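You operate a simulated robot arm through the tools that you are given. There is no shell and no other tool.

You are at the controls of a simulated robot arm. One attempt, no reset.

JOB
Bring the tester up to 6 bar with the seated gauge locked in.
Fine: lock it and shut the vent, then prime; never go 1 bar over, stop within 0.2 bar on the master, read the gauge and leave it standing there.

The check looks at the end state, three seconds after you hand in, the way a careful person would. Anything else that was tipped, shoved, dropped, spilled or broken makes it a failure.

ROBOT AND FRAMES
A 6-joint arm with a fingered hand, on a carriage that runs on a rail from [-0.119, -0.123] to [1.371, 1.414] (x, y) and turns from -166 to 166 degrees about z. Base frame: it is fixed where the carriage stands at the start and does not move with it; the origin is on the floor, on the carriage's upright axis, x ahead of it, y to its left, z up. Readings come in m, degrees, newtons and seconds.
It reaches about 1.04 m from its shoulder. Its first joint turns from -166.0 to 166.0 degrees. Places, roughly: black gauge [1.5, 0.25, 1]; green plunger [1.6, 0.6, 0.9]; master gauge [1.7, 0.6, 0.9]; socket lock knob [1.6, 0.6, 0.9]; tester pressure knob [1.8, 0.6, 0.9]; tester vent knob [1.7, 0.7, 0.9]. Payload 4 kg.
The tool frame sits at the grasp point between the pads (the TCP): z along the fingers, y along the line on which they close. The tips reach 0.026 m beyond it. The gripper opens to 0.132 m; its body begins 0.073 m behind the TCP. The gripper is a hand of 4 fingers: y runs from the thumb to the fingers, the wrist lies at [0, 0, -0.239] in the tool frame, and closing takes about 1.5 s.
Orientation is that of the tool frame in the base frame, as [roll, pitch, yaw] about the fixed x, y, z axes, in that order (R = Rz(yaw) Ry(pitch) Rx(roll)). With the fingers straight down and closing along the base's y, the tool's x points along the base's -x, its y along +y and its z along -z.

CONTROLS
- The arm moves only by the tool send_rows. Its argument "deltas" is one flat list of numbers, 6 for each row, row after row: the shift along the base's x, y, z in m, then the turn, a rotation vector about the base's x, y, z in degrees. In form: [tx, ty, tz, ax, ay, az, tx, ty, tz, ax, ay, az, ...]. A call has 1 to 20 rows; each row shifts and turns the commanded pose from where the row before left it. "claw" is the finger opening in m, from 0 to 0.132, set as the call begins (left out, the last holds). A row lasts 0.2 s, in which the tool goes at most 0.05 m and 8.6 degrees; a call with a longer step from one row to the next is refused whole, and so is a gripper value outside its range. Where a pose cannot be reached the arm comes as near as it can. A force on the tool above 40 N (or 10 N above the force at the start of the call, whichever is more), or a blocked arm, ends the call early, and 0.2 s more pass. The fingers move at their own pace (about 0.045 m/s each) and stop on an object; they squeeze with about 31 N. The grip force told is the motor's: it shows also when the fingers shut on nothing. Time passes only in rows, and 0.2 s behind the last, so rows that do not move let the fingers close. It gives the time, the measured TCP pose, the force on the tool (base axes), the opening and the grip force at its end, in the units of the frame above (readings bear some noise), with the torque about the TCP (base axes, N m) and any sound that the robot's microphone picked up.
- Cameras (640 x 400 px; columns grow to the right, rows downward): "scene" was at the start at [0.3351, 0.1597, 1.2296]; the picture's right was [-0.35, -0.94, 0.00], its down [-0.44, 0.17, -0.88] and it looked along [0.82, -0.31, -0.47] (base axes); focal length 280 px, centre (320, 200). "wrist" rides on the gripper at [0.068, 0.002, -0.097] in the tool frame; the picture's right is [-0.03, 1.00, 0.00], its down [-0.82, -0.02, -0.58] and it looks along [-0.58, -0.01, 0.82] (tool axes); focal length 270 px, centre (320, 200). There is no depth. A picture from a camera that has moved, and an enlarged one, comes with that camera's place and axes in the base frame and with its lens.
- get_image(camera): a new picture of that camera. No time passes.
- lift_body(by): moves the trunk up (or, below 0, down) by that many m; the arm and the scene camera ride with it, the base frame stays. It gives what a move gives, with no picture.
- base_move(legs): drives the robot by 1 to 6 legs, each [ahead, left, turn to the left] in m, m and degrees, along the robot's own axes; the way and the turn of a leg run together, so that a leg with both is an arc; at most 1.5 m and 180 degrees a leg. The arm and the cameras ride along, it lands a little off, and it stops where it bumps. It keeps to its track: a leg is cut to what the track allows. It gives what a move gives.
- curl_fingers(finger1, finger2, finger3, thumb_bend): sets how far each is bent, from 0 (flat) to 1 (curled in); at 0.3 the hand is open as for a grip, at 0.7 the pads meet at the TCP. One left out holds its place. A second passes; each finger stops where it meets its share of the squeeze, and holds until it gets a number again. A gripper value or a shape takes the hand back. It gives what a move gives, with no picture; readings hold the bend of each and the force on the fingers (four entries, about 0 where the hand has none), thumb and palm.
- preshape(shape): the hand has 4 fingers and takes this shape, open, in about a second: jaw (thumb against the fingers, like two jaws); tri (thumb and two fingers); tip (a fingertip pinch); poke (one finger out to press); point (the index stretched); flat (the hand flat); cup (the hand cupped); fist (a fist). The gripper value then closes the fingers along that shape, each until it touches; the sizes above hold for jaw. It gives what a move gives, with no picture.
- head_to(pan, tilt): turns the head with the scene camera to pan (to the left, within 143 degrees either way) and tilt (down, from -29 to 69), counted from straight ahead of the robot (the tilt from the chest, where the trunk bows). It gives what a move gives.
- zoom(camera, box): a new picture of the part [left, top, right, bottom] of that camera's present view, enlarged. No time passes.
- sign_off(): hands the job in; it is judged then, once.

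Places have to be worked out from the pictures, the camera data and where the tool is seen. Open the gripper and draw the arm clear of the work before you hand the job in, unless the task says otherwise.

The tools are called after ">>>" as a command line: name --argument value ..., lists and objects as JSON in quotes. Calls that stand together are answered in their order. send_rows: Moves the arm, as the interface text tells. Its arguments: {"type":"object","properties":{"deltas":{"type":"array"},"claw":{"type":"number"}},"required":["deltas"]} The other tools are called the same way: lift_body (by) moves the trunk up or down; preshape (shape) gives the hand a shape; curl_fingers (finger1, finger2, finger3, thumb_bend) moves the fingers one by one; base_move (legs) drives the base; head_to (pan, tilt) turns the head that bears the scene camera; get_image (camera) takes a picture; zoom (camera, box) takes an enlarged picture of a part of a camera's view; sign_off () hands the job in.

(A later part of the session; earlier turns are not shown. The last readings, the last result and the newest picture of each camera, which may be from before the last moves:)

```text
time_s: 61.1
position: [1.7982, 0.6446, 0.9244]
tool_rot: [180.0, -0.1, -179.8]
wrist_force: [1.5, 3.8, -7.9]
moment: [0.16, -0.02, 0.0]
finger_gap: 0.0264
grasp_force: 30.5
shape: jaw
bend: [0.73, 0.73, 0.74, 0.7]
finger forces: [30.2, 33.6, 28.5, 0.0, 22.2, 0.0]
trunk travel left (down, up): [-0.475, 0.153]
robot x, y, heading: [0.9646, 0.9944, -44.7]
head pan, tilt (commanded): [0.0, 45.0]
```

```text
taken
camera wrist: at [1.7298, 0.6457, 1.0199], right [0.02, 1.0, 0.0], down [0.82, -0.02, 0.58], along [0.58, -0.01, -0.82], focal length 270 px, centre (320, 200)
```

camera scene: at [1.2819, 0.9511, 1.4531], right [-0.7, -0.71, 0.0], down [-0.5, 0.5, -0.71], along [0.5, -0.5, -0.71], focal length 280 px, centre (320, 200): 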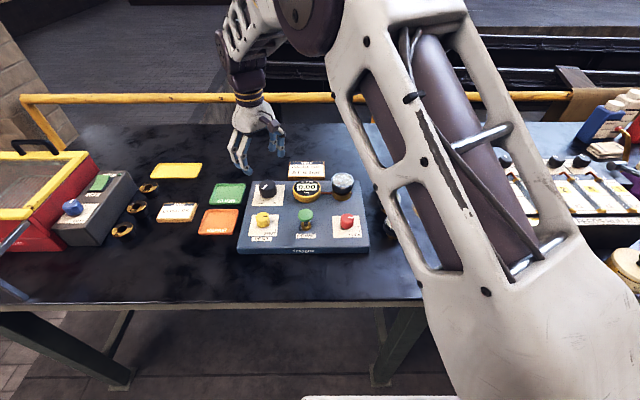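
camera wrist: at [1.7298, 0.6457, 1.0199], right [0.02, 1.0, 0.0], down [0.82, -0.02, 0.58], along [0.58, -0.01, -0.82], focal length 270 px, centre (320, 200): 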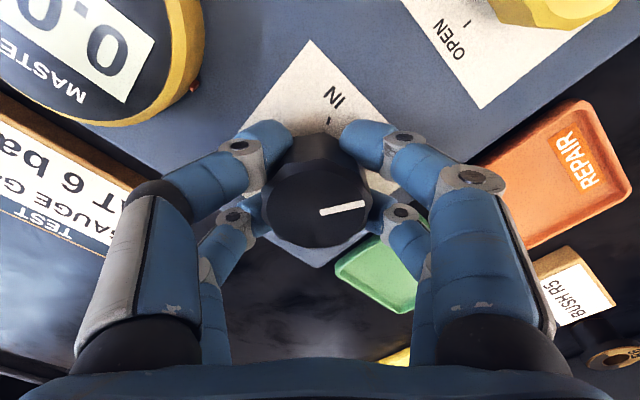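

All four pads grip with 22–34 N. I turn clockwise 30° and read the master.

>>> send_rows --deltas '[0, 0, 0, 0, 0, -7.5, 0, 0, 0, 0, 0, -7.5, 0, 0, 0, 0, 0, -7.5, 0, 0, 0, 0, 0, -7.5]'

>>> get_image --camera "wrist"

>>> zoom --camera "scene" --box '[240, 150, 380, 240]'

```text
time_s: 62.1
position: [1.7979, 0.6446, 0.9255]
tool_rot: [179.9, 0.0, 150.1]
wrist_force: [5.5, 10.4, -9.0]
moment: [0.3, -0.21, 0.03]
finger_gap: 0.0254
grasp_force: 31.2
shape: jaw
bend: [0.72, 0.73, 0.73, 0.7]
finger forces: [34.4, 36.9, 28.2, 0.0, 21.4, 0.1]
trunk travel left (down, up): [-0.475, 0.153]
robot x, y, heading: [0.9675, 0.9994, -44.8]
head pan, tilt (commanded): [0.0, 45.0]
```

```text
taken
camera wrist: at [1.7406, 0.6803, 1.0199], right [0.52, 0.85, 0.0], down [0.7, -0.42, 0.58], along [0.49, -0.3, -0.82], focal length 270 px, centre (320, 200)
```

wrist: 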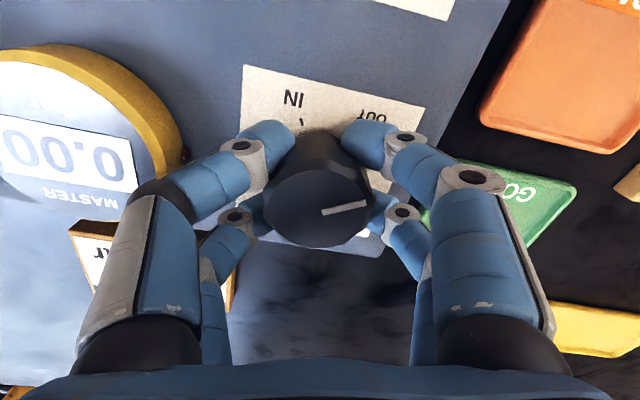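

```text
4.44 times, centred on (310, 195) of scene
camera zoom: at [1.2826, 0.9516, 1.453], right [-0.7, -0.71, 0.0], down [-0.5, 0.5, -0.71], along [0.5, -0.5, -0.71], focal length 1246 px, centre (364, 222)
```

zoom: 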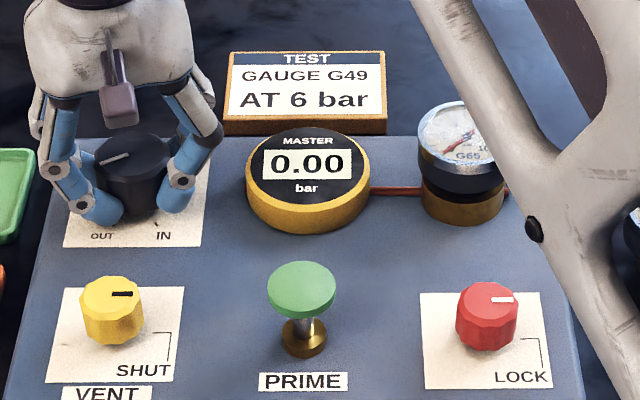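

The knob turned with the hand, master still 0.00. I go another 30° and read again.

>>> send_rows --deltas '[0, 0, 0, 0, 0, -7.5, 0, 0, 0, 0, 0, -7.5, 0, 0, 0, 0, 0, -7.5, 0, 0, 0, 0, 0, -7.5, 0, 0, 0, 0, 0, 0, 0, 0, 0, 0, 0, 0]'

>>> zoom --camera "scene" --box '[240, 150, 380, 240]'

>>> get_image --camera "wrist"

```text
time_s: 63.5
position: [1.7971, 0.645, 0.9244]
tool_rot: [179.9, 0.1, 120.1]
wrist_force: [17.5, 16.7, 0.1]
moment: [0.44, -0.58, 0.06]
finger_gap: 0.0244
grasp_force: 31.4
shape: jaw
bend: [0.72, 0.73, 0.74, 0.7]
finger forces: [40.5, 39.9, 26.4, 0.0, 20.5, 0.0]
trunk travel left (down, up): [-0.475, 0.153]
robot x, y, heading: [0.9661, 0.9936, -45.0]
head pan, tilt (commanded): [0.0, 45.0]
```

```text
4.44 times, centred on (310, 195) of scene
camera zoom: at [1.2826, 0.9518, 1.453], right [-0.7, -0.71, 0.0], down [-0.5, 0.5, -0.71], along [0.5, -0.5, -0.71], focal length 1246 px, centre (364, 222)
```

zoom: 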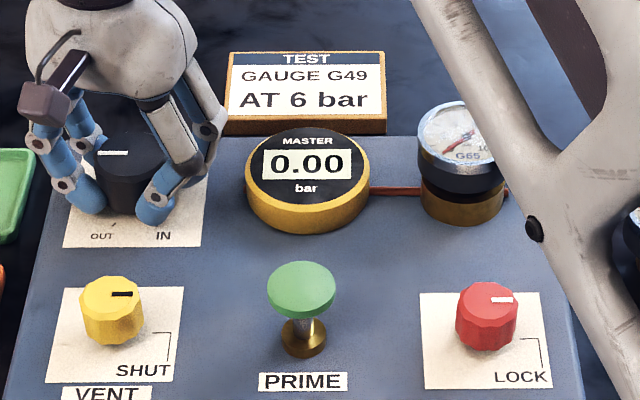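

```text
taken
camera wrist: at [1.7658, 0.7044, 1.0197], right [0.88, 0.48, 0.0], down [0.39, -0.72, 0.58], along [0.28, -0.51, -0.82], focal length 270 px, centre (320, 200)
```

wrist: 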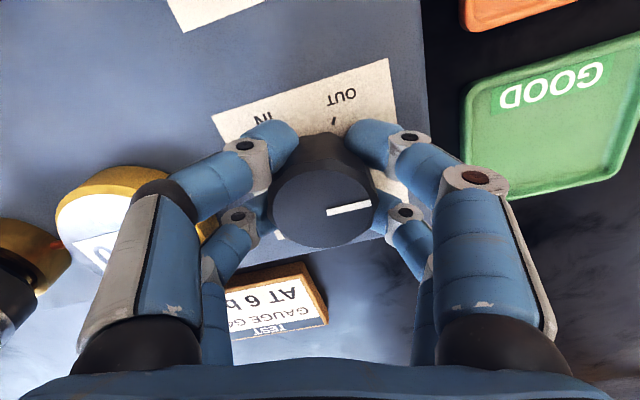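

The knob is at about 60° of its 297° travel and the master still shows 0.00; a side force of ~24 N suggests the hand is slightly off-axis. I shift ~1.5 mm to relieve it and turn another 15°.

>>> send_rows --deltas '[0.0015, 0.0015, 0, 0, 0, -5, 0, 0, 0, 0, 0, -5, 0, 0, 0, 0, 0, -5, 0, 0, 0, 0, 0, 0]'

>>> zoom --camera "scene" --box '[240, 150, 380, 240]'

```text
time_s: 64.5
position: [1.798, 0.6442, 0.9252]
tool_rot: [179.9, 0.2, 105.1]
wrist_force: [16.3, 9.7, 6.1]
moment: [0.27, -0.57, 0.03]
finger_gap: 0.0244
grasp_force: 30.7
shape: jaw
bend: [0.72, 0.73, 0.74, 0.7]
finger forces: [39.9, 38.4, 27.6, 0.1, 21.7, 0.1]
trunk travel left (down, up): [-0.475, 0.153]
robot x, y, heading: [0.9687, 0.9962, -44.8]
head pan, tilt (commanded): [0.0, 45.0]
```

```text
4.44 times, centred on (310, 195) of scene
camera zoom: at [1.2823, 0.9516, 1.453], right [-0.7, -0.71, 0.0], down [-0.5, 0.5, -0.71], along [0.5, -0.5, -0.71], focal length 1246 px, centre (364, 222)
```

zoom: 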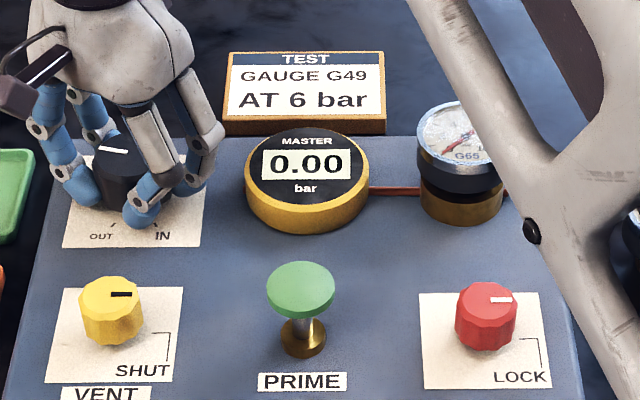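

Still 0.00 at about 75°. I go on in 15° steps, reading each time.

>>> send_rows --deltas '[0.0007, 0.0003, 0, 0, 0, -5, 0, 0, 0, 0, 0, -5, 0, 0, 0, 0, 0, -5, 0, 0, 0, 0, 0, 0]'

>>> zoom --camera "scene" --box '[240, 150, 380, 240]'

```text
time_s: 65.5
position: [1.7984, 0.6452, 0.9246]
tool_rot: [179.9, 0.0, 90.1]
wrist_force: [19.3, 10.0, 5.1]
moment: [0.18, -0.66, 0.05]
finger_gap: 0.0244
grasp_force: 31.0
shape: jaw
bend: [0.72, 0.73, 0.74, 0.7]
finger forces: [41.1, 37.8, 27.0, 0.0, 22.0, 0.0]
trunk travel left (down, up): [-0.475, 0.153]
robot x, y, heading: [0.9676, 0.9964, -45.0]
head pan, tilt (commanded): [0.0, 45.0]
```

```text
4.44 times, centred on (310, 195) of scene
camera zoom: at [1.2825, 0.9516, 1.453], right [-0.7, -0.71, 0.0], down [-0.5, 0.5, -0.71], along [0.5, -0.5, -0.71], focal length 1246 px, centre (364, 222)
```

zoom: 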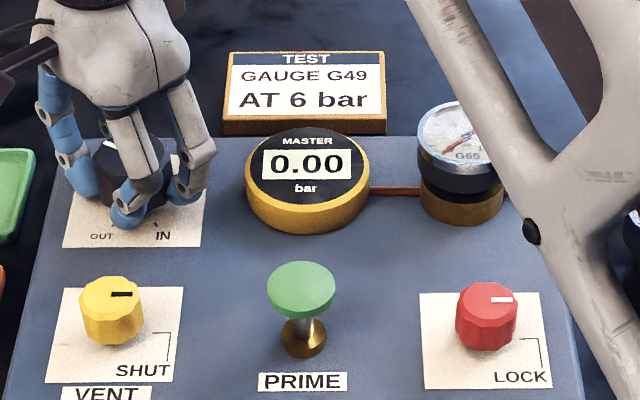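

Still 0.00 at 90° of turn. I keep turning in 15° steps, watching the master.

>>> send_rows --deltas '[0.0007, 0.0003, 0, 0, 0, -5, 0, 0, 0, 0, 0, -5, 0, 0, 0, 0, 0, -5, 0, 0, 0, 0, 0, 0]'

>>> zoom --camera "scene" --box '[240, 150, 380, 240]'

>>> get_image --camera "wrist"

```text
time_s: 66.5
position: [1.7998, 0.6449, 0.9239]
tool_rot: [179.9, 0.0, 75.1]
wrist_force: [16.2, 7.0, 10.2]
moment: [0.06, -0.55, 0.02]
finger_gap: 0.0242
grasp_force: 31.1
shape: jaw
bend: [0.72, 0.73, 0.74, 0.7]
finger forces: [40.4, 36.1, 28.2, 0.1, 23.3, 0.1]
trunk travel left (down, up): [-0.475, 0.153]
robot x, y, heading: [0.9661, 0.9969, -44.8]
head pan, tilt (commanded): [0.0, 45.0]
```

```text
4.44 times, centred on (310, 195) of scene
camera zoom: at [1.2821, 0.9515, 1.4531], right [-0.7, -0.71, 0.0], down [-0.5, 0.5, -0.71], along [0.5, -0.5, -0.71], focal length 1246 px, centre (364, 222)
```

zoom: 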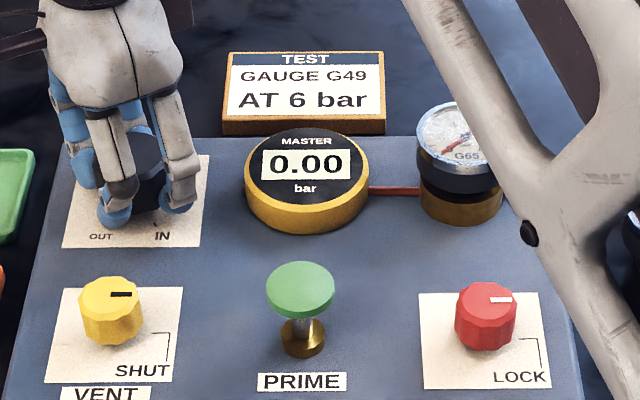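

```text
taken
camera wrist: at [1.8204, 0.7107, 1.0194], right [0.96, -0.28, 0.0], down [-0.23, -0.78, 0.58], along [-0.16, -0.55, -0.82], focal length 270 px, centre (320, 200)
```

wrist: 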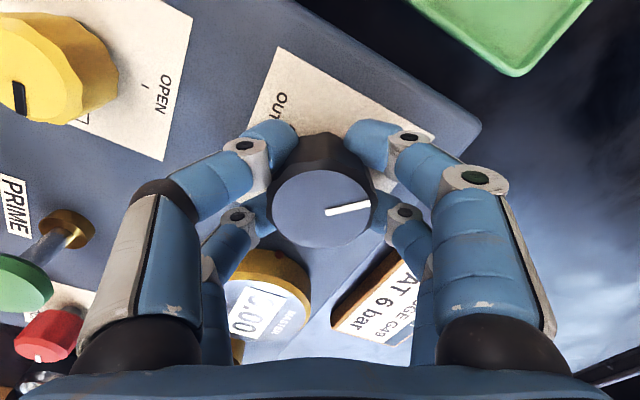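

105° turned and still 0.00. Two more 15° steps with readings.

>>> send_rows --deltas '[0.0005, 0.0002, 0, 0, 0, -5, 0, 0, 0, 0, 0, -5, 0, 0, 0, 0, 0, -5, 0, 0, 0, 0, 0, 0]'

>>> zoom --camera "scene" --box '[240, 150, 380, 240]'

```text
time_s: 67.5
position: [1.8012, 0.6446, 0.9236]
tool_rot: [179.9, 0.0, 60.1]
wrist_force: [22.2, 1.8, 9.2]
moment: [-0.14, -0.56, 0.04]
finger_gap: 0.0244
grasp_force: 30.7
shape: jaw
bend: [0.72, 0.73, 0.74, 0.71]
finger forces: [41.6, 37.4, 27.3, 0.1, 22.7, 0.0]
trunk travel left (down, up): [-0.475, 0.153]
robot x, y, heading: [0.9667, 0.9954, -44.7]
head pan, tilt (commanded): [0.0, 45.0]
```

```text
4.44 times, centred on (310, 195) of scene
camera zoom: at [1.2823, 0.9513, 1.453], right [-0.7, -0.71, 0.0], down [-0.5, 0.5, -0.71], along [0.5, -0.5, -0.71], focal length 1246 px, centre (364, 222)
```

zoom: 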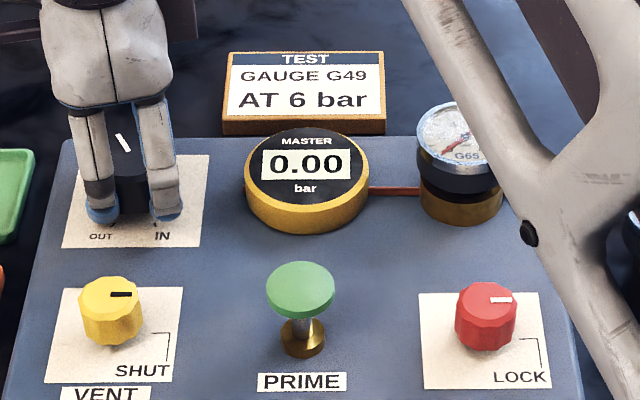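

120° turned, still 0.00, torque tiny. I continue in 15° steps as long as the wrist can still turn, reading the master each time.

>>> send_rows --deltas '[0.0005, 0, 0, 0, 0, -5, 0, 0, 0, 0, 0, -5, 0, 0, 0, 0, 0, -5, 0, 0, 0, 0, 0, 0]'

>>> zoom --camera "scene" --box '[240, 150, 380, 240]'

```text
time_s: 68.5
position: [1.8021, 0.6439, 0.9237]
tool_rot: [179.8, 0.0, 45.2]
wrist_force: [21.7, -2.9, 9.3]
moment: [-0.29, -0.56, 0.08]
finger_gap: 0.0243
grasp_force: 31.5
shape: jaw
bend: [0.72, 0.73, 0.74, 0.71]
finger forces: [42.0, 37.4, 27.1, 0.1, 23.0, 0.1]
trunk travel left (down, up): [-0.475, 0.153]
robot x, y, heading: [0.9645, 0.9948, -44.9]
head pan, tilt (commanded): [0.0, 45.0]
```

```text
4.44 times, centred on (310, 195) of scene
camera zoom: at [1.2823, 0.951, 1.453], right [-0.7, -0.71, 0.0], down [-0.5, 0.5, -0.71], along [0.5, -0.5, -0.71], focal length 1246 px, centre (364, 222)
```

zoom: 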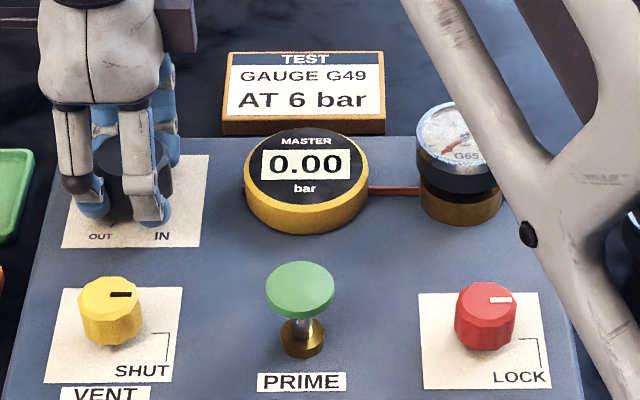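

Still 0.00 at 135°. I continue two more steps, checking the wrist still follows.

>>> send_rows --deltas '[0.0005, 0, 0, 0, 0, -5, 0, 0, 0, 0, 0, -5, 0, 0, 0, 0, 0, -5, 0, 0, 0, 0, 0, 0]'

>>> zoom --camera "scene" --box '[240, 150, 380, 240]'

```text
time_s: 69.5
position: [1.8031, 0.6439, 0.9248]
tool_rot: [180.0, -0.1, 30.0]
wrist_force: [15.9, -10.3, 16.8]
moment: [-0.44, -0.42, 0.07]
finger_gap: 0.0243
grasp_force: 31.0
shape: jaw
bend: [0.72, 0.73, 0.74, 0.71]
finger forces: [41.6, 38.8, 28.2, 0.1, 23.2, 0.0]
trunk travel left (down, up): [-0.475, 0.153]
robot x, y, heading: [0.9634, 0.9953, -44.7]
head pan, tilt (commanded): [0.0, 45.0]
```

```text
4.44 times, centred on (310, 195) of scene
camera zoom: at [1.2818, 0.9509, 1.4531], right [-0.7, -0.71, 0.0], down [-0.5, 0.5, -0.71], along [0.5, -0.5, -0.71], focal length 1246 px, centre (364, 222)
```

zoom: 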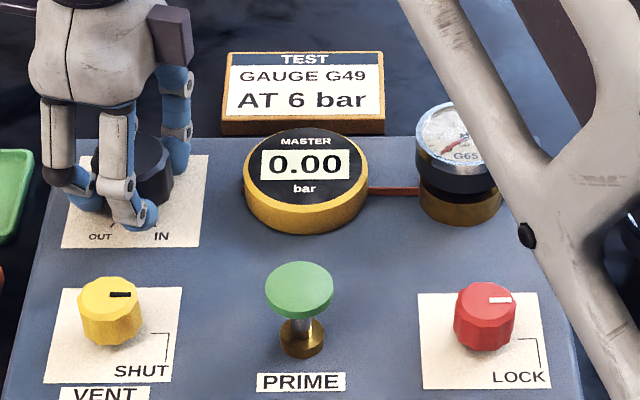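

Half the travel is used and the master is still at 0.00, so I suspect the prime stroke did not take fully. The safe thing is to wind the knob back to OUT (150° counter-clockwise) and prime again with a full stroke.

>>> send_rows --deltas '[-0.00022, -0.00011, 0, 0, 0, 7.5, -0.00022, -0.00011, 0, 0, 0, 7.5, -0.00022, -0.00011, 0, 0, 0, 7.5, -0.00022, -0.00011, 0, 0, 0, 7.5, -0.00022, -0.00011, 0, 0, 0, 7.5, -0.00022, -0.00011, 0, 0, 0, 7.5, -0.00022, -0.00011, 0, 0, 0, 7.5, -0.00022, -0.00011, 0, 0, 0, 7.5, -0.00022, -0.00011, 0, 0, 0, 7.5, -0.00022, -0.00011, 0, 0, 0, 7.5, -0.00022, -0.00012, 0, 0, 0, 7.5, -0.00022, -0.00012, 0, 0, 0, 7.5, -0.00022, -0.00012, 0, 0, 0, 7.5, -0.00022, -0.00012, 0, 0, 0, 7.5, -0.00022, -0.00012, 0, 0, 0, 7.5, -0.00022, -0.00012, 0, 0, 0, 7.5, -0.00022, -0.00012, 0, 0, 0, 7.5, -0.00022, -0.00012, 0, 0, 0, 7.5, -0.00022, -0.00012, 0, 0, 0, 7.5]'

>>> get_image --camera "wrist"

>>> zoom --camera "scene" --box '[240, 150, 380, 240]'

```text
time_s: 73.5
position: [1.7979, 0.6436, 0.9238]
tool_rot: [-179.9, 0.0, 172.9]
wrist_force: [0.5, 0.3, 6.2]
moment: [0.2, -0.05, -0.01]
finger_gap: 0.025
grasp_force: 31.4
shape: jaw
bend: [0.72, 0.73, 0.74, 0.71]
finger forces: [33.7, 36.5, 33.7, 0.1, 25.9, 0.0]
trunk travel left (down, up): [-0.475, 0.153]
robot x, y, heading: [0.9664, 0.9951, -44.7]
head pan, tilt (commanded): [0.0, 45.0]
```

```text
taken
camera wrist: at [1.7306, 0.6534, 1.0193], right [0.15, 0.99, 0.0], down [0.81, -0.12, 0.58], along [0.57, -0.09, -0.82], focal length 270 px, centre (320, 200)
```

wrist: 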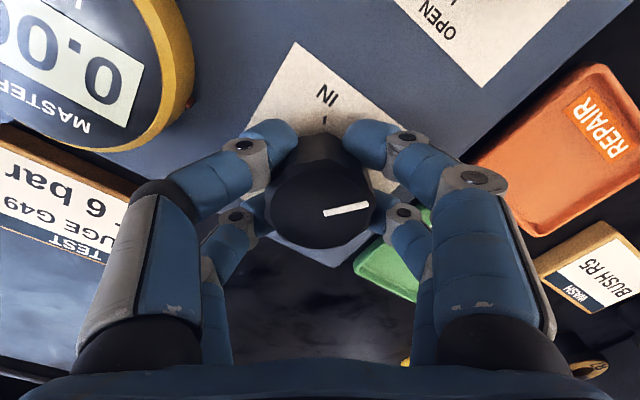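

```text
4.44 times, centred on (310, 195) of scene
camera zoom: at [1.2817, 0.951, 1.4531], right [-0.7, -0.71, 0.0], down [-0.5, 0.5, -0.71], along [0.5, -0.5, -0.71], focal length 1246 px, centre (364, 222)
```

zoom: 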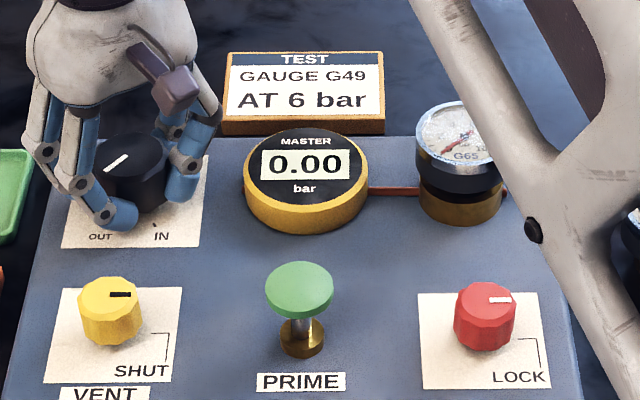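

One more 7.5° brings the pointer back to OUT; then I open and lift to check.

>>> send_rows --deltas '[-0.0002, -0.0001, 0, 0, 0, 7, 0, 0, 0, 0, 0, 0]'

>>> send_rows --deltas '[0, 0, 0, 0, 0, 0, 0, 0, 0, 0, 0, 0, 0, 0, 0, 0, 0, 0, 0, 0, 0, 0, 0, 0, 0, 0, 0, 0, 0, 0, 0, 0, 0.03, 0, 0, 0, 0, 0, 0.04, 0, 0, 0, 0, 0, 0.04, 0, 0, 0, 0, 0, 0, 0, 0, 0]' --claw 0.075

>>> get_image --camera "wrist"

>>> zoom --camera "scene" --box '[240, 150, 380, 240]'

```text
time_s: 74.1
position: [1.798, 0.6428, 0.9243]
tool_rot: [180.0, 0.0, 179.7]
wrist_force: [1.0, -1.8, 4.1]
moment: [0.08, -0.07, 0.0]
finger_gap: 0.0249
grasp_force: 31.2
shape: jaw
bend: [0.73, 0.73, 0.74, 0.71]
finger forces: [33.4, 35.4, 34.0, 0.0, 26.6, 0.0]
trunk travel left (down, up): [-0.475, 0.153]
robot x, y, heading: [0.9685, 0.9966, -45.1]
head pan, tilt (commanded): [0.0, 45.0]
```

```text
time_s: 76.1
position: [1.7982, 0.6447, 1.0333]
tool_rot: [-179.9, 0.0, 179.8]
wrist_force: [-0.2, -0.4, 0.0]
moment: [-0.05, -0.02, 0.0]
finger_gap: 0.0744
grasp_force: 0.1
shape: jaw
bend: [0.72, 0.72, 0.72, 0.7]
finger forces: [0.0, 0.0, 0.1, 0.1, 0.1, 0.1]
trunk travel left (down, up): [-0.475, 0.153]
robot x, y, heading: [0.9649, 0.9947, -44.9]
head pan, tilt (commanded): [0.0, 45.0]
```

```text
taken
camera wrist: at [1.7305, 0.6465, 1.1283], right [0.03, 1.0, 0.0], down [0.82, -0.03, 0.58], along [0.58, -0.02, -0.82], focal length 270 px, centre (320, 200)
```

wrist: 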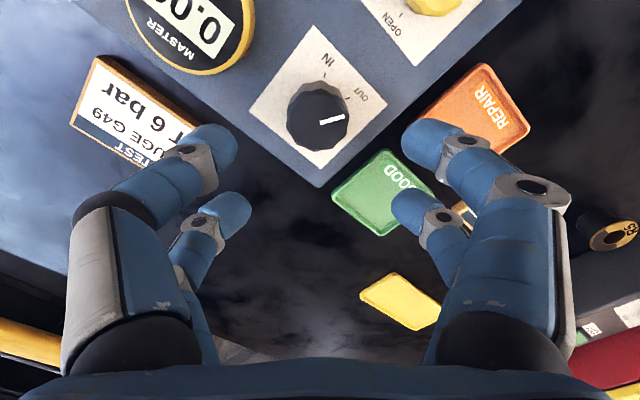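

```text
4.44 times, centred on (310, 195) of scene
camera zoom: at [1.282, 0.9511, 1.4531], right [-0.7, -0.71, 0.0], down [-0.5, 0.5, -0.71], along [0.5, -0.5, -0.71], focal length 1246 px, centre (364, 222)
```

zoom: 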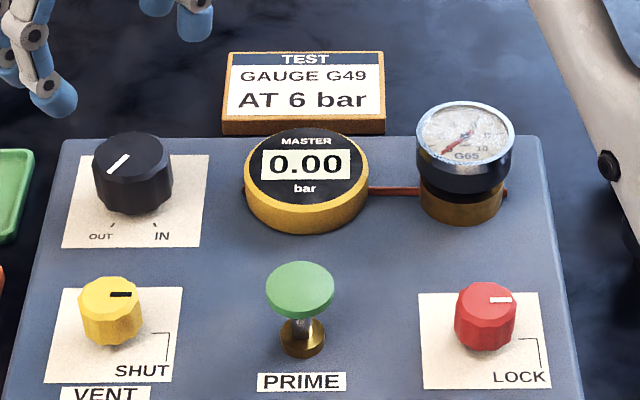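

The knob is back on OUT. Before priming again I check closely that LOCK and VENT really sit on their ticks.

>>> zoom --camera "scene" --box '[330, 205, 370, 240]'

>>> zoom --camera "scene" --box '[245, 205, 285, 240]'

>>> zoom --camera "scene" --box '[390, 165, 430, 200]'

>>> zoom --camera "scene" --box '[325, 165, 365, 200]'

```text
11.43 times, centred on (350, 222) of scene
camera zoom: at [1.282, 0.9511, 1.4531], right [-0.7, -0.71, 0.0], down [-0.5, 0.5, -0.71], along [0.5, -0.5, -0.71], focal length 3205 px, centre (-23, -57)
```

zoom: 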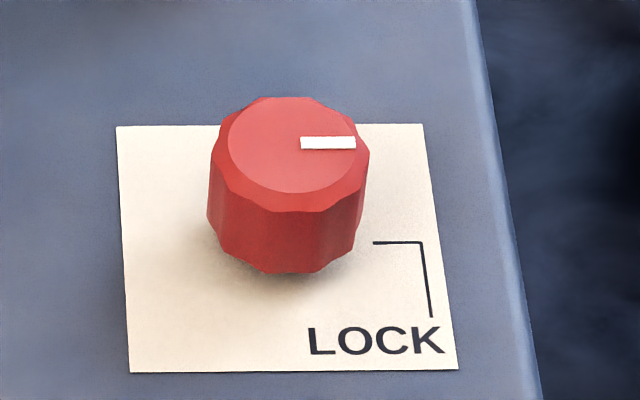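

```text
11.43 times, centred on (265, 222) of scene
camera zoom: at [1.282, 0.9511, 1.4531], right [-0.7, -0.71, 0.0], down [-0.5, 0.5, -0.71], along [0.5, -0.5, -0.71], focal length 3205 px, centre (949, -57)
```

zoom: 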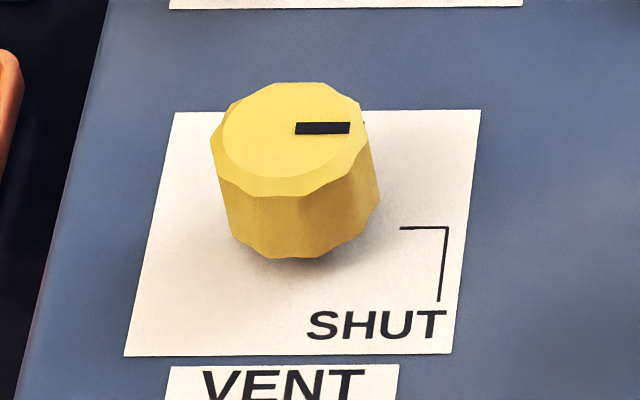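

```text
11.43 times, centred on (410, 182) of scene
camera zoom: at [1.282, 0.9511, 1.4531], right [-0.7, -0.71, 0.0], down [-0.5, 0.5, -0.71], along [0.5, -0.5, -0.71], focal length 3205 px, centre (-709, 400)
```

zoom: 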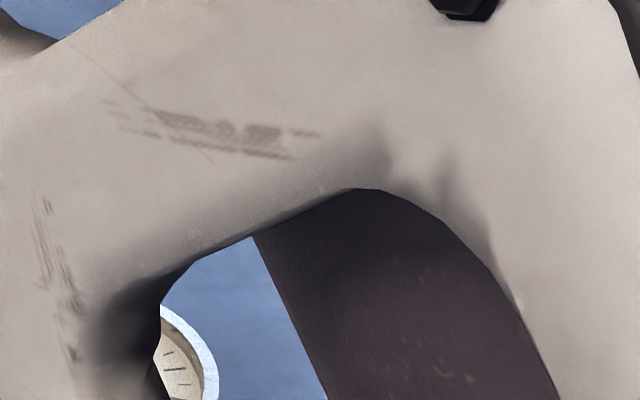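

```text
11.43 times, centred on (345, 182) of scene
camera zoom: at [1.282, 0.9511, 1.4531], right [-0.7, -0.71, 0.0], down [-0.5, 0.5, -0.71], along [0.5, -0.5, -0.71], focal length 3205 px, centre (34, 400)
```

zoom: 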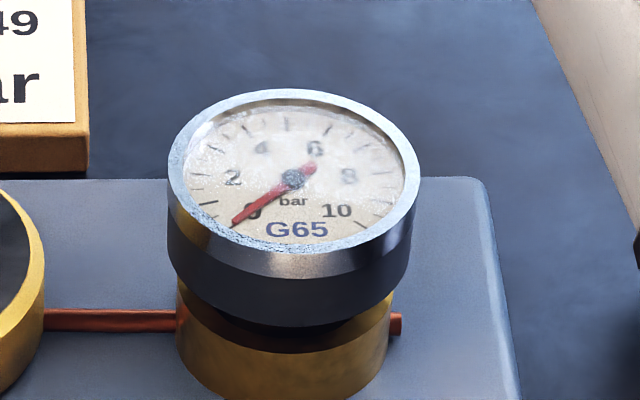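

Both pointers line up with their ticks. I return over the plunger with the jaw closed for a deeper prime stroke.

>>> send_rows --deltas '[-0.0285, 0.0025, 0, 0, 0, -7.45, -0.0285, 0.0025, 0, 0, 0, -7.45, -0.0285, 0.0025, 0, 0, 0, -7.45, -0.0285, 0.0025, 0, 0, 0, -7.45, -0.0285, 0.0025, 0, 0, 0, -7.45, -0.0285, 0.0025, 0, 0, 0, -7.45, 0, 0, 0, 0, 0, 0, 0, 0, 0, 0, 0, 0, 0, 0, 0, 0, 0, 0]' --claw 0.0

>>> get_image --camera "wrist"

```text
time_s: 78.1
position: [1.6263, 0.6589, 1.0347]
tool_rot: [180.0, 0.0, 134.9]
wrist_force: [1.0, -0.1, -0.4]
moment: [0.0, -0.05, 0.01]
finger_gap: 0.0
grasp_force: 31.1
shape: jaw
bend: [0.62, 0.62, 0.62, 0.7]
finger forces: [0.0, 0.0, 0.0, 0.0, 0.1, 0.0]
trunk travel left (down, up): [-0.475, 0.153]
robot x, y, heading: [0.9646, 0.9969, -44.7]
head pan, tilt (commanded): [0.0, 45.0]
```

```text
taken
camera wrist: at [1.5801, 0.7084, 1.1295], right [0.73, 0.69, 0.0], down [0.56, -0.59, 0.58], along [0.4, -0.42, -0.82], focal length 270 px, centre (320, 200)
```

wrist: 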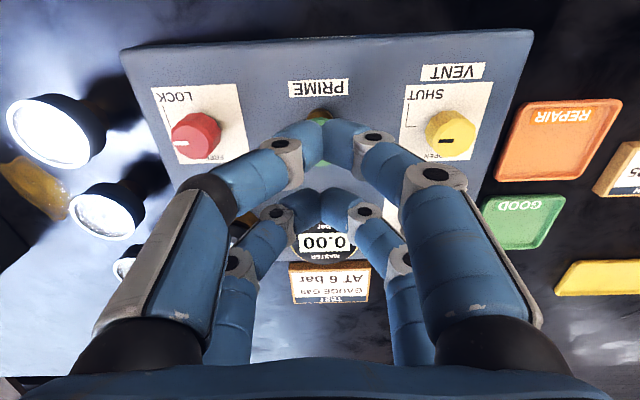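

The hand is over the plunger as before. I descend to just above it and then press step by step to the bottom of its stroke.

>>> send_rows --deltas '[0, 0, -0.035, 0, 0, 0, 0, 0, -0.034, 0, 0, 0, 0, 0, -0.008, 0, 0, 0, 0, 0, -0.004, 0, 0, 0, 0, 0, -0.004, 0, 0, 0, 0, 0, 0, 0, 0, 0]'

>>> get_image --camera "wrist"

```text
time_s: 79.5
position: [1.6263, 0.6584, 0.9498]
tool_rot: [-180.0, 0.1, 135.0]
wrist_force: [3.2, 1.9, 10.4]
moment: [-0.03, -0.25, 0.06]
finger_gap: 0.0
grasp_force: 31.4
shape: jaw
bend: [0.62, 0.63, 0.63, 0.7]
finger forces: [0.1, 0.0, 0.0, 0.0, 0.0, 0.0]
trunk travel left (down, up): [-0.475, 0.153]
robot x, y, heading: [0.9666, 0.9973, -44.7]
head pan, tilt (commanded): [0.0, 45.0]
heard: click
```

```text
taken
camera wrist: at [1.5793, 0.7089, 1.045], right [0.72, 0.69, 0.0], down [0.56, -0.59, 0.58], along [0.4, -0.42, -0.82], focal length 270 px, centre (320, 200)
```

wrist: 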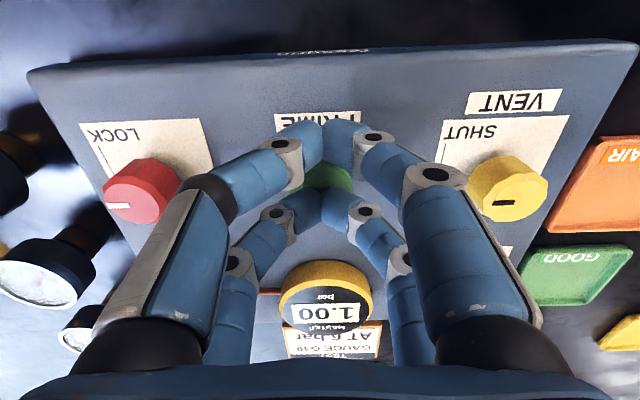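

The master now shows about 1.00 after a second click. I zoom to confirm, then lift off.

>>> zoom --camera "wrist" --box '[260, 250, 400, 350]'

>>> send_rows --deltas '[0, 0, 0, 0, 0, 0, 0, 0, 0.01, 0, 0, 0, 0, 0, 0.03, 0, 0, 0, 0, 0, 0.04, 0, 0, 0, 0, 0, 0, 0, 0, 0]'

>>> zoom --camera "wrist" --box '[260, 180, 400, 310]'

>>> zoom --camera "scene" --box '[240, 150, 380, 240]'

```text
4.00 times, centred on (330, 300) of wrist
camera zoom: at [1.5793, 0.7089, 1.045], right [0.72, 0.69, 0.0], down [0.56, -0.59, 0.58], along [0.4, -0.42, -0.82], focal length 1081 px, centre (280, -200)
```

zoom: 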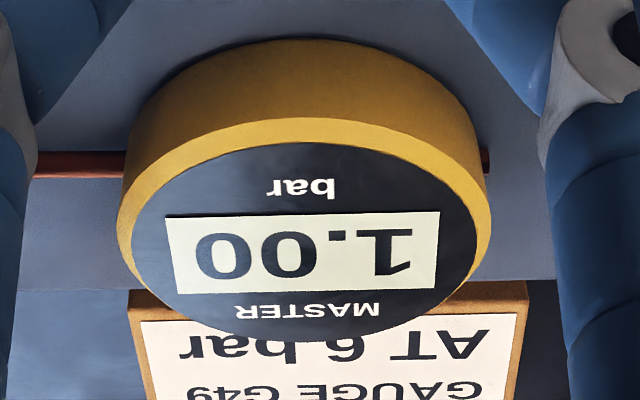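

```text
time_s: 80.7
position: [1.6272, 0.6577, 1.0296]
tool_rot: [-179.9, 0.0, 135.0]
wrist_force: [-0.3, -0.1, -0.2]
moment: [0.01, 0.02, -0.03]
finger_gap: 0.0
grasp_force: 31.2
shape: jaw
bend: [0.62, 0.63, 0.63, 0.7]
finger forces: [0.1, 0.1, 0.1, 0.1, 0.0, 0.0]
trunk travel left (down, up): [-0.475, 0.153]
robot x, y, heading: [0.9635, 0.9943, -44.7]
head pan, tilt (commanded): [0.0, 45.0]
```

```text
3.08 times, centred on (330, 245) of wrist
camera zoom: at [1.5812, 0.707, 1.125], right [0.72, 0.69, 0.0], down [0.56, -0.59, 0.58], along [0.4, -0.42, -0.82], focal length 832 px, centre (289, 62)
```

zoom: 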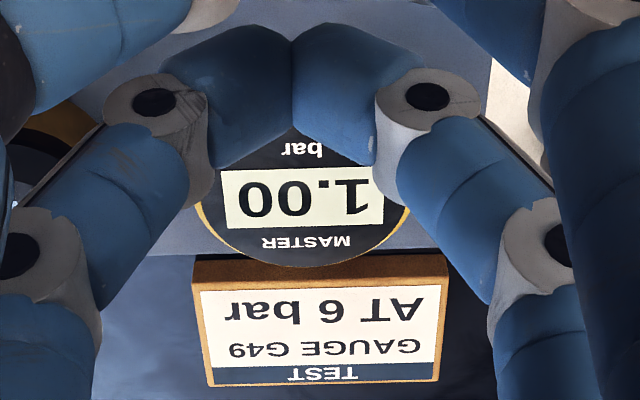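

```text
4.44 times, centred on (310, 195) of scene
camera zoom: at [1.282, 0.951, 1.4531], right [-0.7, -0.71, 0.0], down [-0.5, 0.5, -0.71], along [0.5, -0.5, -0.71], focal length 1246 px, centre (364, 222)
```

zoom: 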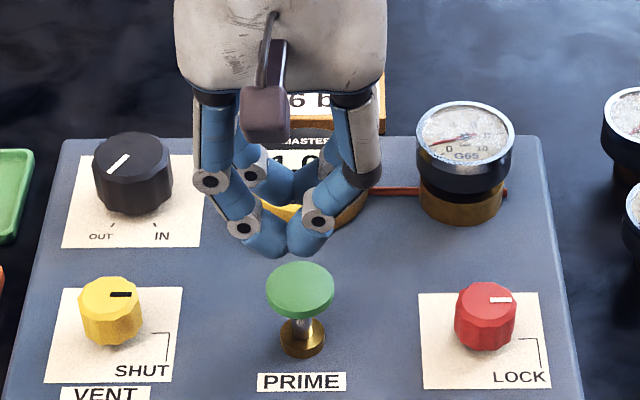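

Primed: the master holds 1.00 bar and the gauge needle has moved to about 1. Now I go back to the black knob (its axis worked out at about [1.801, 0.644] from the side forces), opening to 0.075 at height.

>>> send_rows --deltas '[0.029, -0.0026, 0.001, 0, 0, 7.5, 0.029, -0.0026, 0.001, 0, 0, 7.5, 0.029, -0.0026, 0.001, 0, 0, 7.5, 0.029, -0.0026, 0.001, 0, 0, 7.5, 0.029, -0.0026, 0.001, 0, 0, 7.5, 0.029, -0.0027, 0, 0, 0, 7.5, 0, 0, 0, 0, 0, 0, 0, 0, 0, 0, 0, 0]' --claw 0.078

>>> get_image --camera "wrist"

>>> zoom --camera "scene" --box '[240, 150, 380, 240]'

```text
time_s: 82.5
position: [1.8, 0.6396, 1.0341]
tool_rot: [180.0, -0.1, -180.0]
wrist_force: [-0.3, 0.6, -0.2]
moment: [0.02, 0.02, -0.02]
finger_gap: 0.0774
grasp_force: 0.0
shape: jaw
bend: [0.71, 0.71, 0.71, 0.7]
finger forces: [0.0, 0.0, 0.0, 0.0, 0.1, 0.0]
trunk travel left (down, up): [-0.475, 0.153]
robot x, y, heading: [0.965, 0.9941, -44.6]
head pan, tilt (commanded): [0.0, 45.0]
```

```text
taken
camera wrist: at [1.733, 0.642, 1.1282], right [0.02, 1.0, 0.0], down [0.82, -0.02, 0.58], along [0.58, -0.01, -0.82], focal length 270 px, centre (320, 200)
```

wrist: 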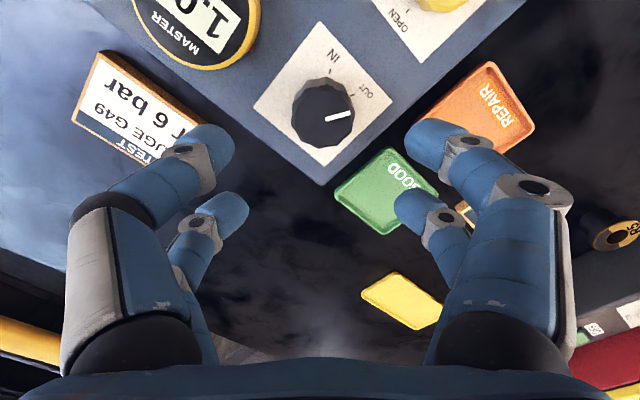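

```text
4.44 times, centred on (310, 195) of scene
camera zoom: at [1.2819, 0.9511, 1.4531], right [-0.7, -0.71, 0.0], down [-0.5, 0.5, -0.71], along [0.5, -0.5, -0.71], focal length 1246 px, centre (364, 222)
```

zoom: 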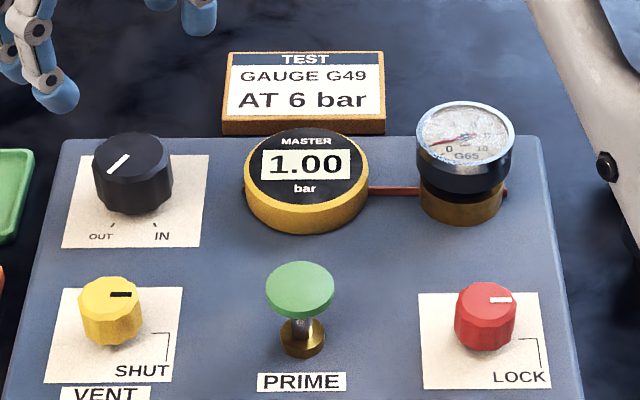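

The knob axis lies about 3 mm further in +y; I correct, descend and close until light contact.

>>> send_rows --deltas '[-0.001, 0.0035, -0.03, 0, 0, 0, 0, 0, -0.04, 0, 0, 0, 0, 0, -0.039, 0, 0, 0, 0, 0, 0, 0, 0, 0]'

>>> send_rows --deltas '[0, 0, 0, 0, 0, 0, 0, 0, 0, 0, 0, 0, 0, 0, 0, 0, 0, 0, 0, 0, 0, 0, 0, 0, 0, 0, 0, 0, 0, 0]' --claw 0.035

>>> get_image --camera "wrist"

```text
time_s: 83.5
position: [1.8005, 0.6451, 0.922]
tool_rot: [179.9, -0.1, 180.0]
wrist_force: [0.4, -0.3, -0.4]
moment: [-0.01, 0.02, -0.04]
finger_gap: 0.0776
grasp_force: 0.0
shape: jaw
bend: [0.71, 0.71, 0.71, 0.7]
finger forces: [0.0, 0.1, 0.0, 0.0, 0.1, 0.0]
trunk travel left (down, up): [-0.475, 0.153]
robot x, y, heading: [0.9671, 0.9946, -44.7]
head pan, tilt (commanded): [0.0, 45.0]
```

```text
time_s: 84.7
position: [1.8008, 0.6444, 0.9232]
tool_rot: [-180.0, 0.0, -180.0]
wrist_force: [-0.5, -1.0, -0.2]
moment: [-0.05, -0.03, 0.03]
finger_gap: 0.0362
grasp_force: 0.1
shape: jaw
bend: [0.73, 0.73, 0.73, 0.7]
finger forces: [0.1, 0.1, 0.2, 0.0, 0.9, 0.0]
trunk travel left (down, up): [-0.475, 0.153]
robot x, y, heading: [0.9638, 0.9972, -44.4]
head pan, tilt (commanded): [0.0, 45.0]
```

```text
taken
camera wrist: at [1.7336, 0.6455, 1.0178], right [0.03, 1.0, 0.0], down [0.82, -0.02, 0.58], along [0.58, -0.01, -0.82], focal length 270 px, centre (320, 200)
```

wrist: 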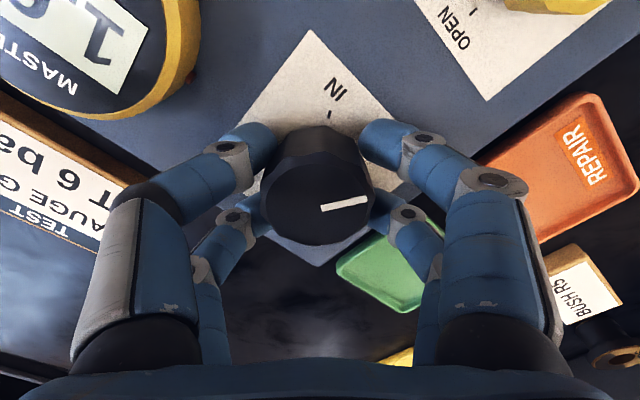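

Nearly centred. I nudge 0.7 mm and squeeze.

>>> send_rows --deltas '[0, -0.0007, 0.001, 0, 0, 0, 0, 0, 0, 0, 0, 0, 0, 0, 0, 0, 0, 0, 0, 0, 0, 0, 0, 0]' --claw 0.02

>>> zoom --camera "scene" --box '[240, 150, 380, 240]'

```text
time_s: 85.7
position: [1.8004, 0.6446, 0.9236]
tool_rot: [-179.9, -0.1, -179.9]
wrist_force: [6.8, 1.7, -14.8]
moment: [0.0, -0.13, 0.04]
finger_gap: 0.0281
grasp_force: 31.2
shape: jaw
bend: [0.73, 0.73, 0.73, 0.7]
finger forces: [29.4, 31.5, 28.5, 0.0, 25.7, 0.0]
trunk travel left (down, up): [-0.475, 0.153]
robot x, y, heading: [0.9665, 0.9973, -44.4]
head pan, tilt (commanded): [0.0, 45.0]
```

```text
4.44 times, centred on (310, 195) of scene
camera zoom: at [1.2828, 0.951, 1.4528], right [-0.7, -0.71, 0.0], down [-0.5, 0.5, -0.71], along [0.5, -0.5, -0.71], focal length 1246 px, centre (364, 222)
```

zoom: 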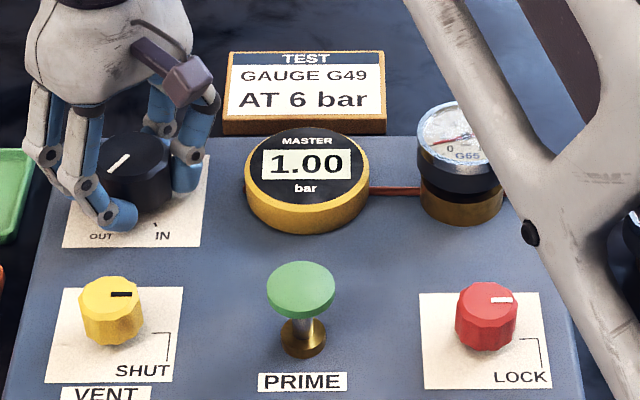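

The grip is balanced and the master reads 1.00. I turn clockwise by only 10° and read.

>>> send_rows --deltas '[0, 0, 0, 0, 0, -5, 0, 0, 0, 0, 0, -5, 0, 0, 0, 0, 0, 0]'

>>> zoom --camera "scene" --box '[240, 150, 380, 240]'

```text
time_s: 86.5
position: [1.7991, 0.6434, 0.9252]
tool_rot: [-180.0, 0.0, 169.8]
wrist_force: [19.4, -8.0, -26.6]
moment: [-0.15, -0.33, 0.04]
finger_gap: 0.028
grasp_force: 31.0
shape: jaw
bend: [0.73, 0.73, 0.73, 0.7]
finger forces: [26.2, 32.1, 33.0, 0.1, 25.9, 0.0]
trunk travel left (down, up): [-0.475, 0.153]
robot x, y, heading: [0.9646, 0.9951, -44.6]
head pan, tilt (commanded): [0.0, 45.0]
```

```text
4.44 times, centred on (310, 195) of scene
camera zoom: at [1.2836, 0.9502, 1.4525], right [-0.7, -0.71, 0.0], down [-0.5, 0.5, -0.71], along [0.5, -0.5, -0.71], focal length 1246 px, centre (364, 222)
```

zoom: 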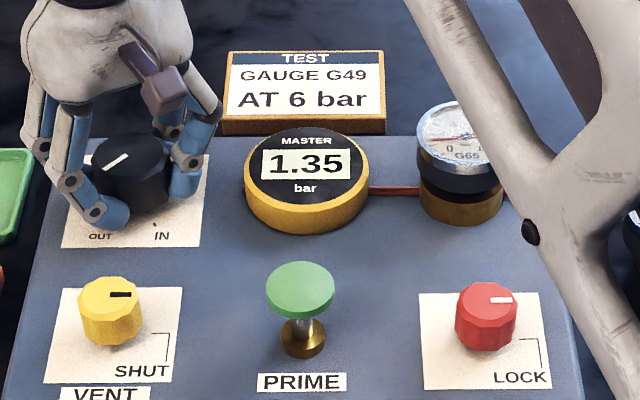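

1.35 bar after 10°, about 0.035 bar per degree. I relieve the side and downward load on the grip a little before going on.

>>> send_rows --deltas '[0.001, -0.0005, -0.0015, 0, 0, 0, 0.0005, -0.0005, -0.001, 0, 0, 0, 0, 0, 0, 0, 0, 0]'

>>> zoom --camera "scene" --box '[240, 150, 380, 240]'

```text
time_s: 87.3
position: [1.801, 0.6437, 0.9238]
tool_rot: [179.9, -0.1, 169.9]
wrist_force: [9.9, -5.4, -12.6]
moment: [-0.18, -0.18, 0.0]
finger_gap: 0.0277
grasp_force: 31.5
shape: jaw
bend: [0.73, 0.73, 0.73, 0.7]
finger forces: [28.6, 31.1, 31.1, 0.0, 28.1, 0.0]
trunk travel left (down, up): [-0.475, 0.153]
robot x, y, heading: [0.964, 0.9973, -44.8]
head pan, tilt (commanded): [0.0, 45.0]
```

```text
4.44 times, centred on (310, 195) of scene
camera zoom: at [1.2827, 0.9507, 1.4529], right [-0.7, -0.71, 0.0], down [-0.5, 0.5, -0.71], along [0.5, -0.5, -0.71], focal length 1246 px, centre (364, 222)
```

zoom: 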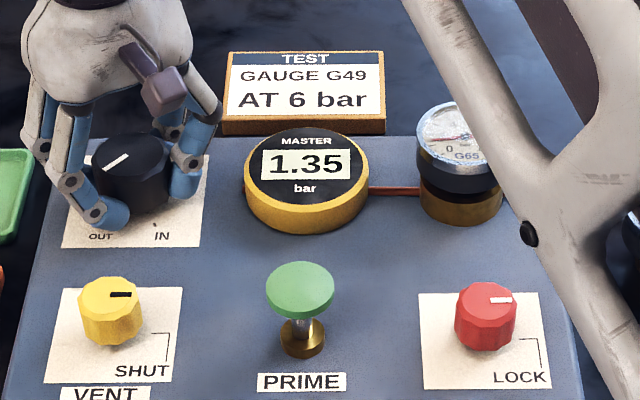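

The load dropped and the master holds at 1.35. I turn another 30° (expected about 2.4 bar).

>>> send_rows --deltas '[0, 0, 0, 0, 0, -5, 0.0003, 0, -0.0003, 0, 0, -5, 0, 0, 0, 0, 0, -5, 0.0003, 0, -0.0003, 0, 0, -5, 0, 0, 0, 0, 0, -5, 0, 0, 0, 0, 0, -5, 0, 0, 0, 0, 0, 0]'

>>> zoom --camera "scene" --box '[240, 150, 380, 240]'

```text
time_s: 88.9
position: [1.8016, 0.6434, 0.9232]
tool_rot: [-180.0, -0.1, 139.9]
wrist_force: [1.6, -7.6, -0.8]
moment: [-0.17, 0.03, 0.01]
finger_gap: 0.028
grasp_force: 31.0
shape: jaw
bend: [0.73, 0.73, 0.73, 0.7]
finger forces: [29.6, 30.8, 30.6, 0.0, 29.3, 0.0]
trunk travel left (down, up): [-0.475, 0.153]
robot x, y, heading: [0.9666, 0.9946, -44.9]
head pan, tilt (commanded): [0.0, 45.0]
```

```text
4.44 times, centred on (310, 195) of scene
camera zoom: at [1.2821, 0.9508, 1.4531], right [-0.7, -0.71, 0.0], down [-0.5, 0.5, -0.71], along [0.5, -0.5, -0.71], focal length 1246 px, centre (364, 222)
```

zoom: 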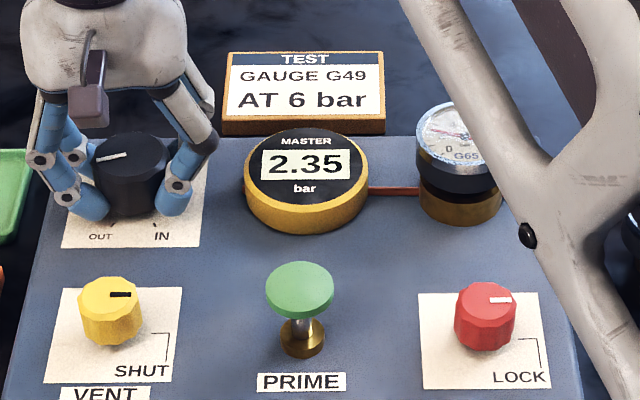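

2.35 bar; the slope is 0.033 bar/deg, so about 109° remain to 6 bar. I turn another 45° (expected about 3.85).

>>> send_rows --deltas '[0, 0, 0, 0, 0, -5, 0, 0, 0, 0, 0, -5, 0, 0, 0, 0, 0, -5, 0, 0, 0, 0, 0, -5, 0, 0, 0, 0, 0, -5, 0, 0, 0, 0, 0, -5, 0, 0, 0, 0, 0, -5, 0, 0, 0, 0, 0, -5, 0, 0, 0, 0, 0, -5, 0, 0, 0, 0, 0, 0]'

>>> zoom --camera "scene" --box '[240, 150, 380, 240]'

```text
time_s: 91.1
position: [1.8014, 0.6425, 0.923]
tool_rot: [179.9, -0.1, 94.8]
wrist_force: [10.6, -29.5, 0.6]
moment: [-0.52, -0.16, 0.0]
finger_gap: 0.0281
grasp_force: 30.4
shape: jaw
bend: [0.73, 0.73, 0.73, 0.7]
finger forces: [29.3, 41.0, 33.8, 0.0, 24.3, 0.1]
trunk travel left (down, up): [-0.475, 0.153]
robot x, y, heading: [0.9645, 0.9934, -45.1]
head pan, tilt (commanded): [0.0, 45.0]
```

```text
4.44 times, centred on (310, 195) of scene
camera zoom: at [1.2822, 0.9498, 1.4529], right [-0.71, -0.71, 0.0], down [-0.5, 0.5, -0.71], along [0.5, -0.5, -0.71], focal length 1246 px, centre (364, 222)
```

zoom: 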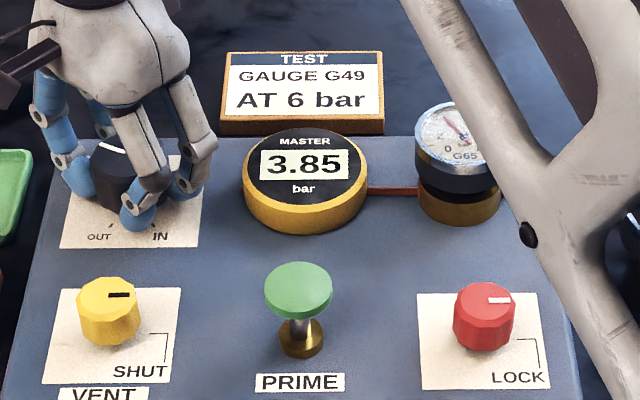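

3.85 bar as predicted. The side force grew to 31 N, so I relieve it with a small shift before turning on.

>>> send_rows --deltas '[0.0005, -0.001, 0, 0, 0, 0, 0.0005, -0.001, 0, 0, 0, 0, 0, 0, 0, 0, 0, 0]'

>>> zoom --camera "scene" --box '[240, 150, 380, 240]'

```text
time_s: 91.9
position: [1.8009, 0.6424, 0.9226]
tool_rot: [-179.9, 0.0, 95.1]
wrist_force: [3.3, -21.6, 11.4]
moment: [-0.41, 0.0, 0.03]
finger_gap: 0.028
grasp_force: 31.4
shape: jaw
bend: [0.73, 0.73, 0.73, 0.7]
finger forces: [29.3, 37.4, 34.1, 0.0, 27.9, 0.0]
trunk travel left (down, up): [-0.475, 0.153]
robot x, y, heading: [0.9652, 0.9965, -44.9]
head pan, tilt (commanded): [0.0, 45.0]
```

```text
4.44 times, centred on (310, 195) of scene
camera zoom: at [1.2816, 0.9506, 1.4532], right [-0.7, -0.71, 0.0], down [-0.5, 0.5, -0.71], along [0.5, -0.5, -0.71], focal length 1246 px, centre (364, 222)
```

zoom: 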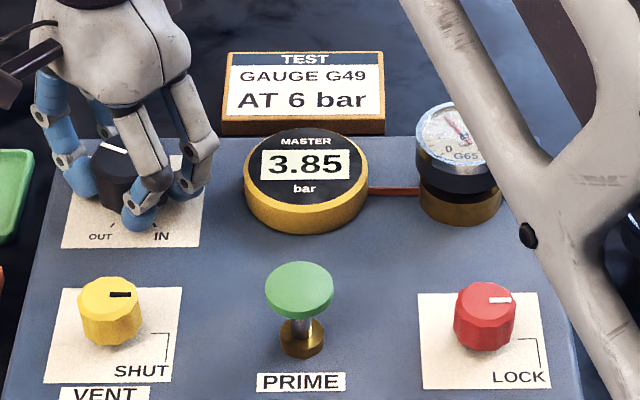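

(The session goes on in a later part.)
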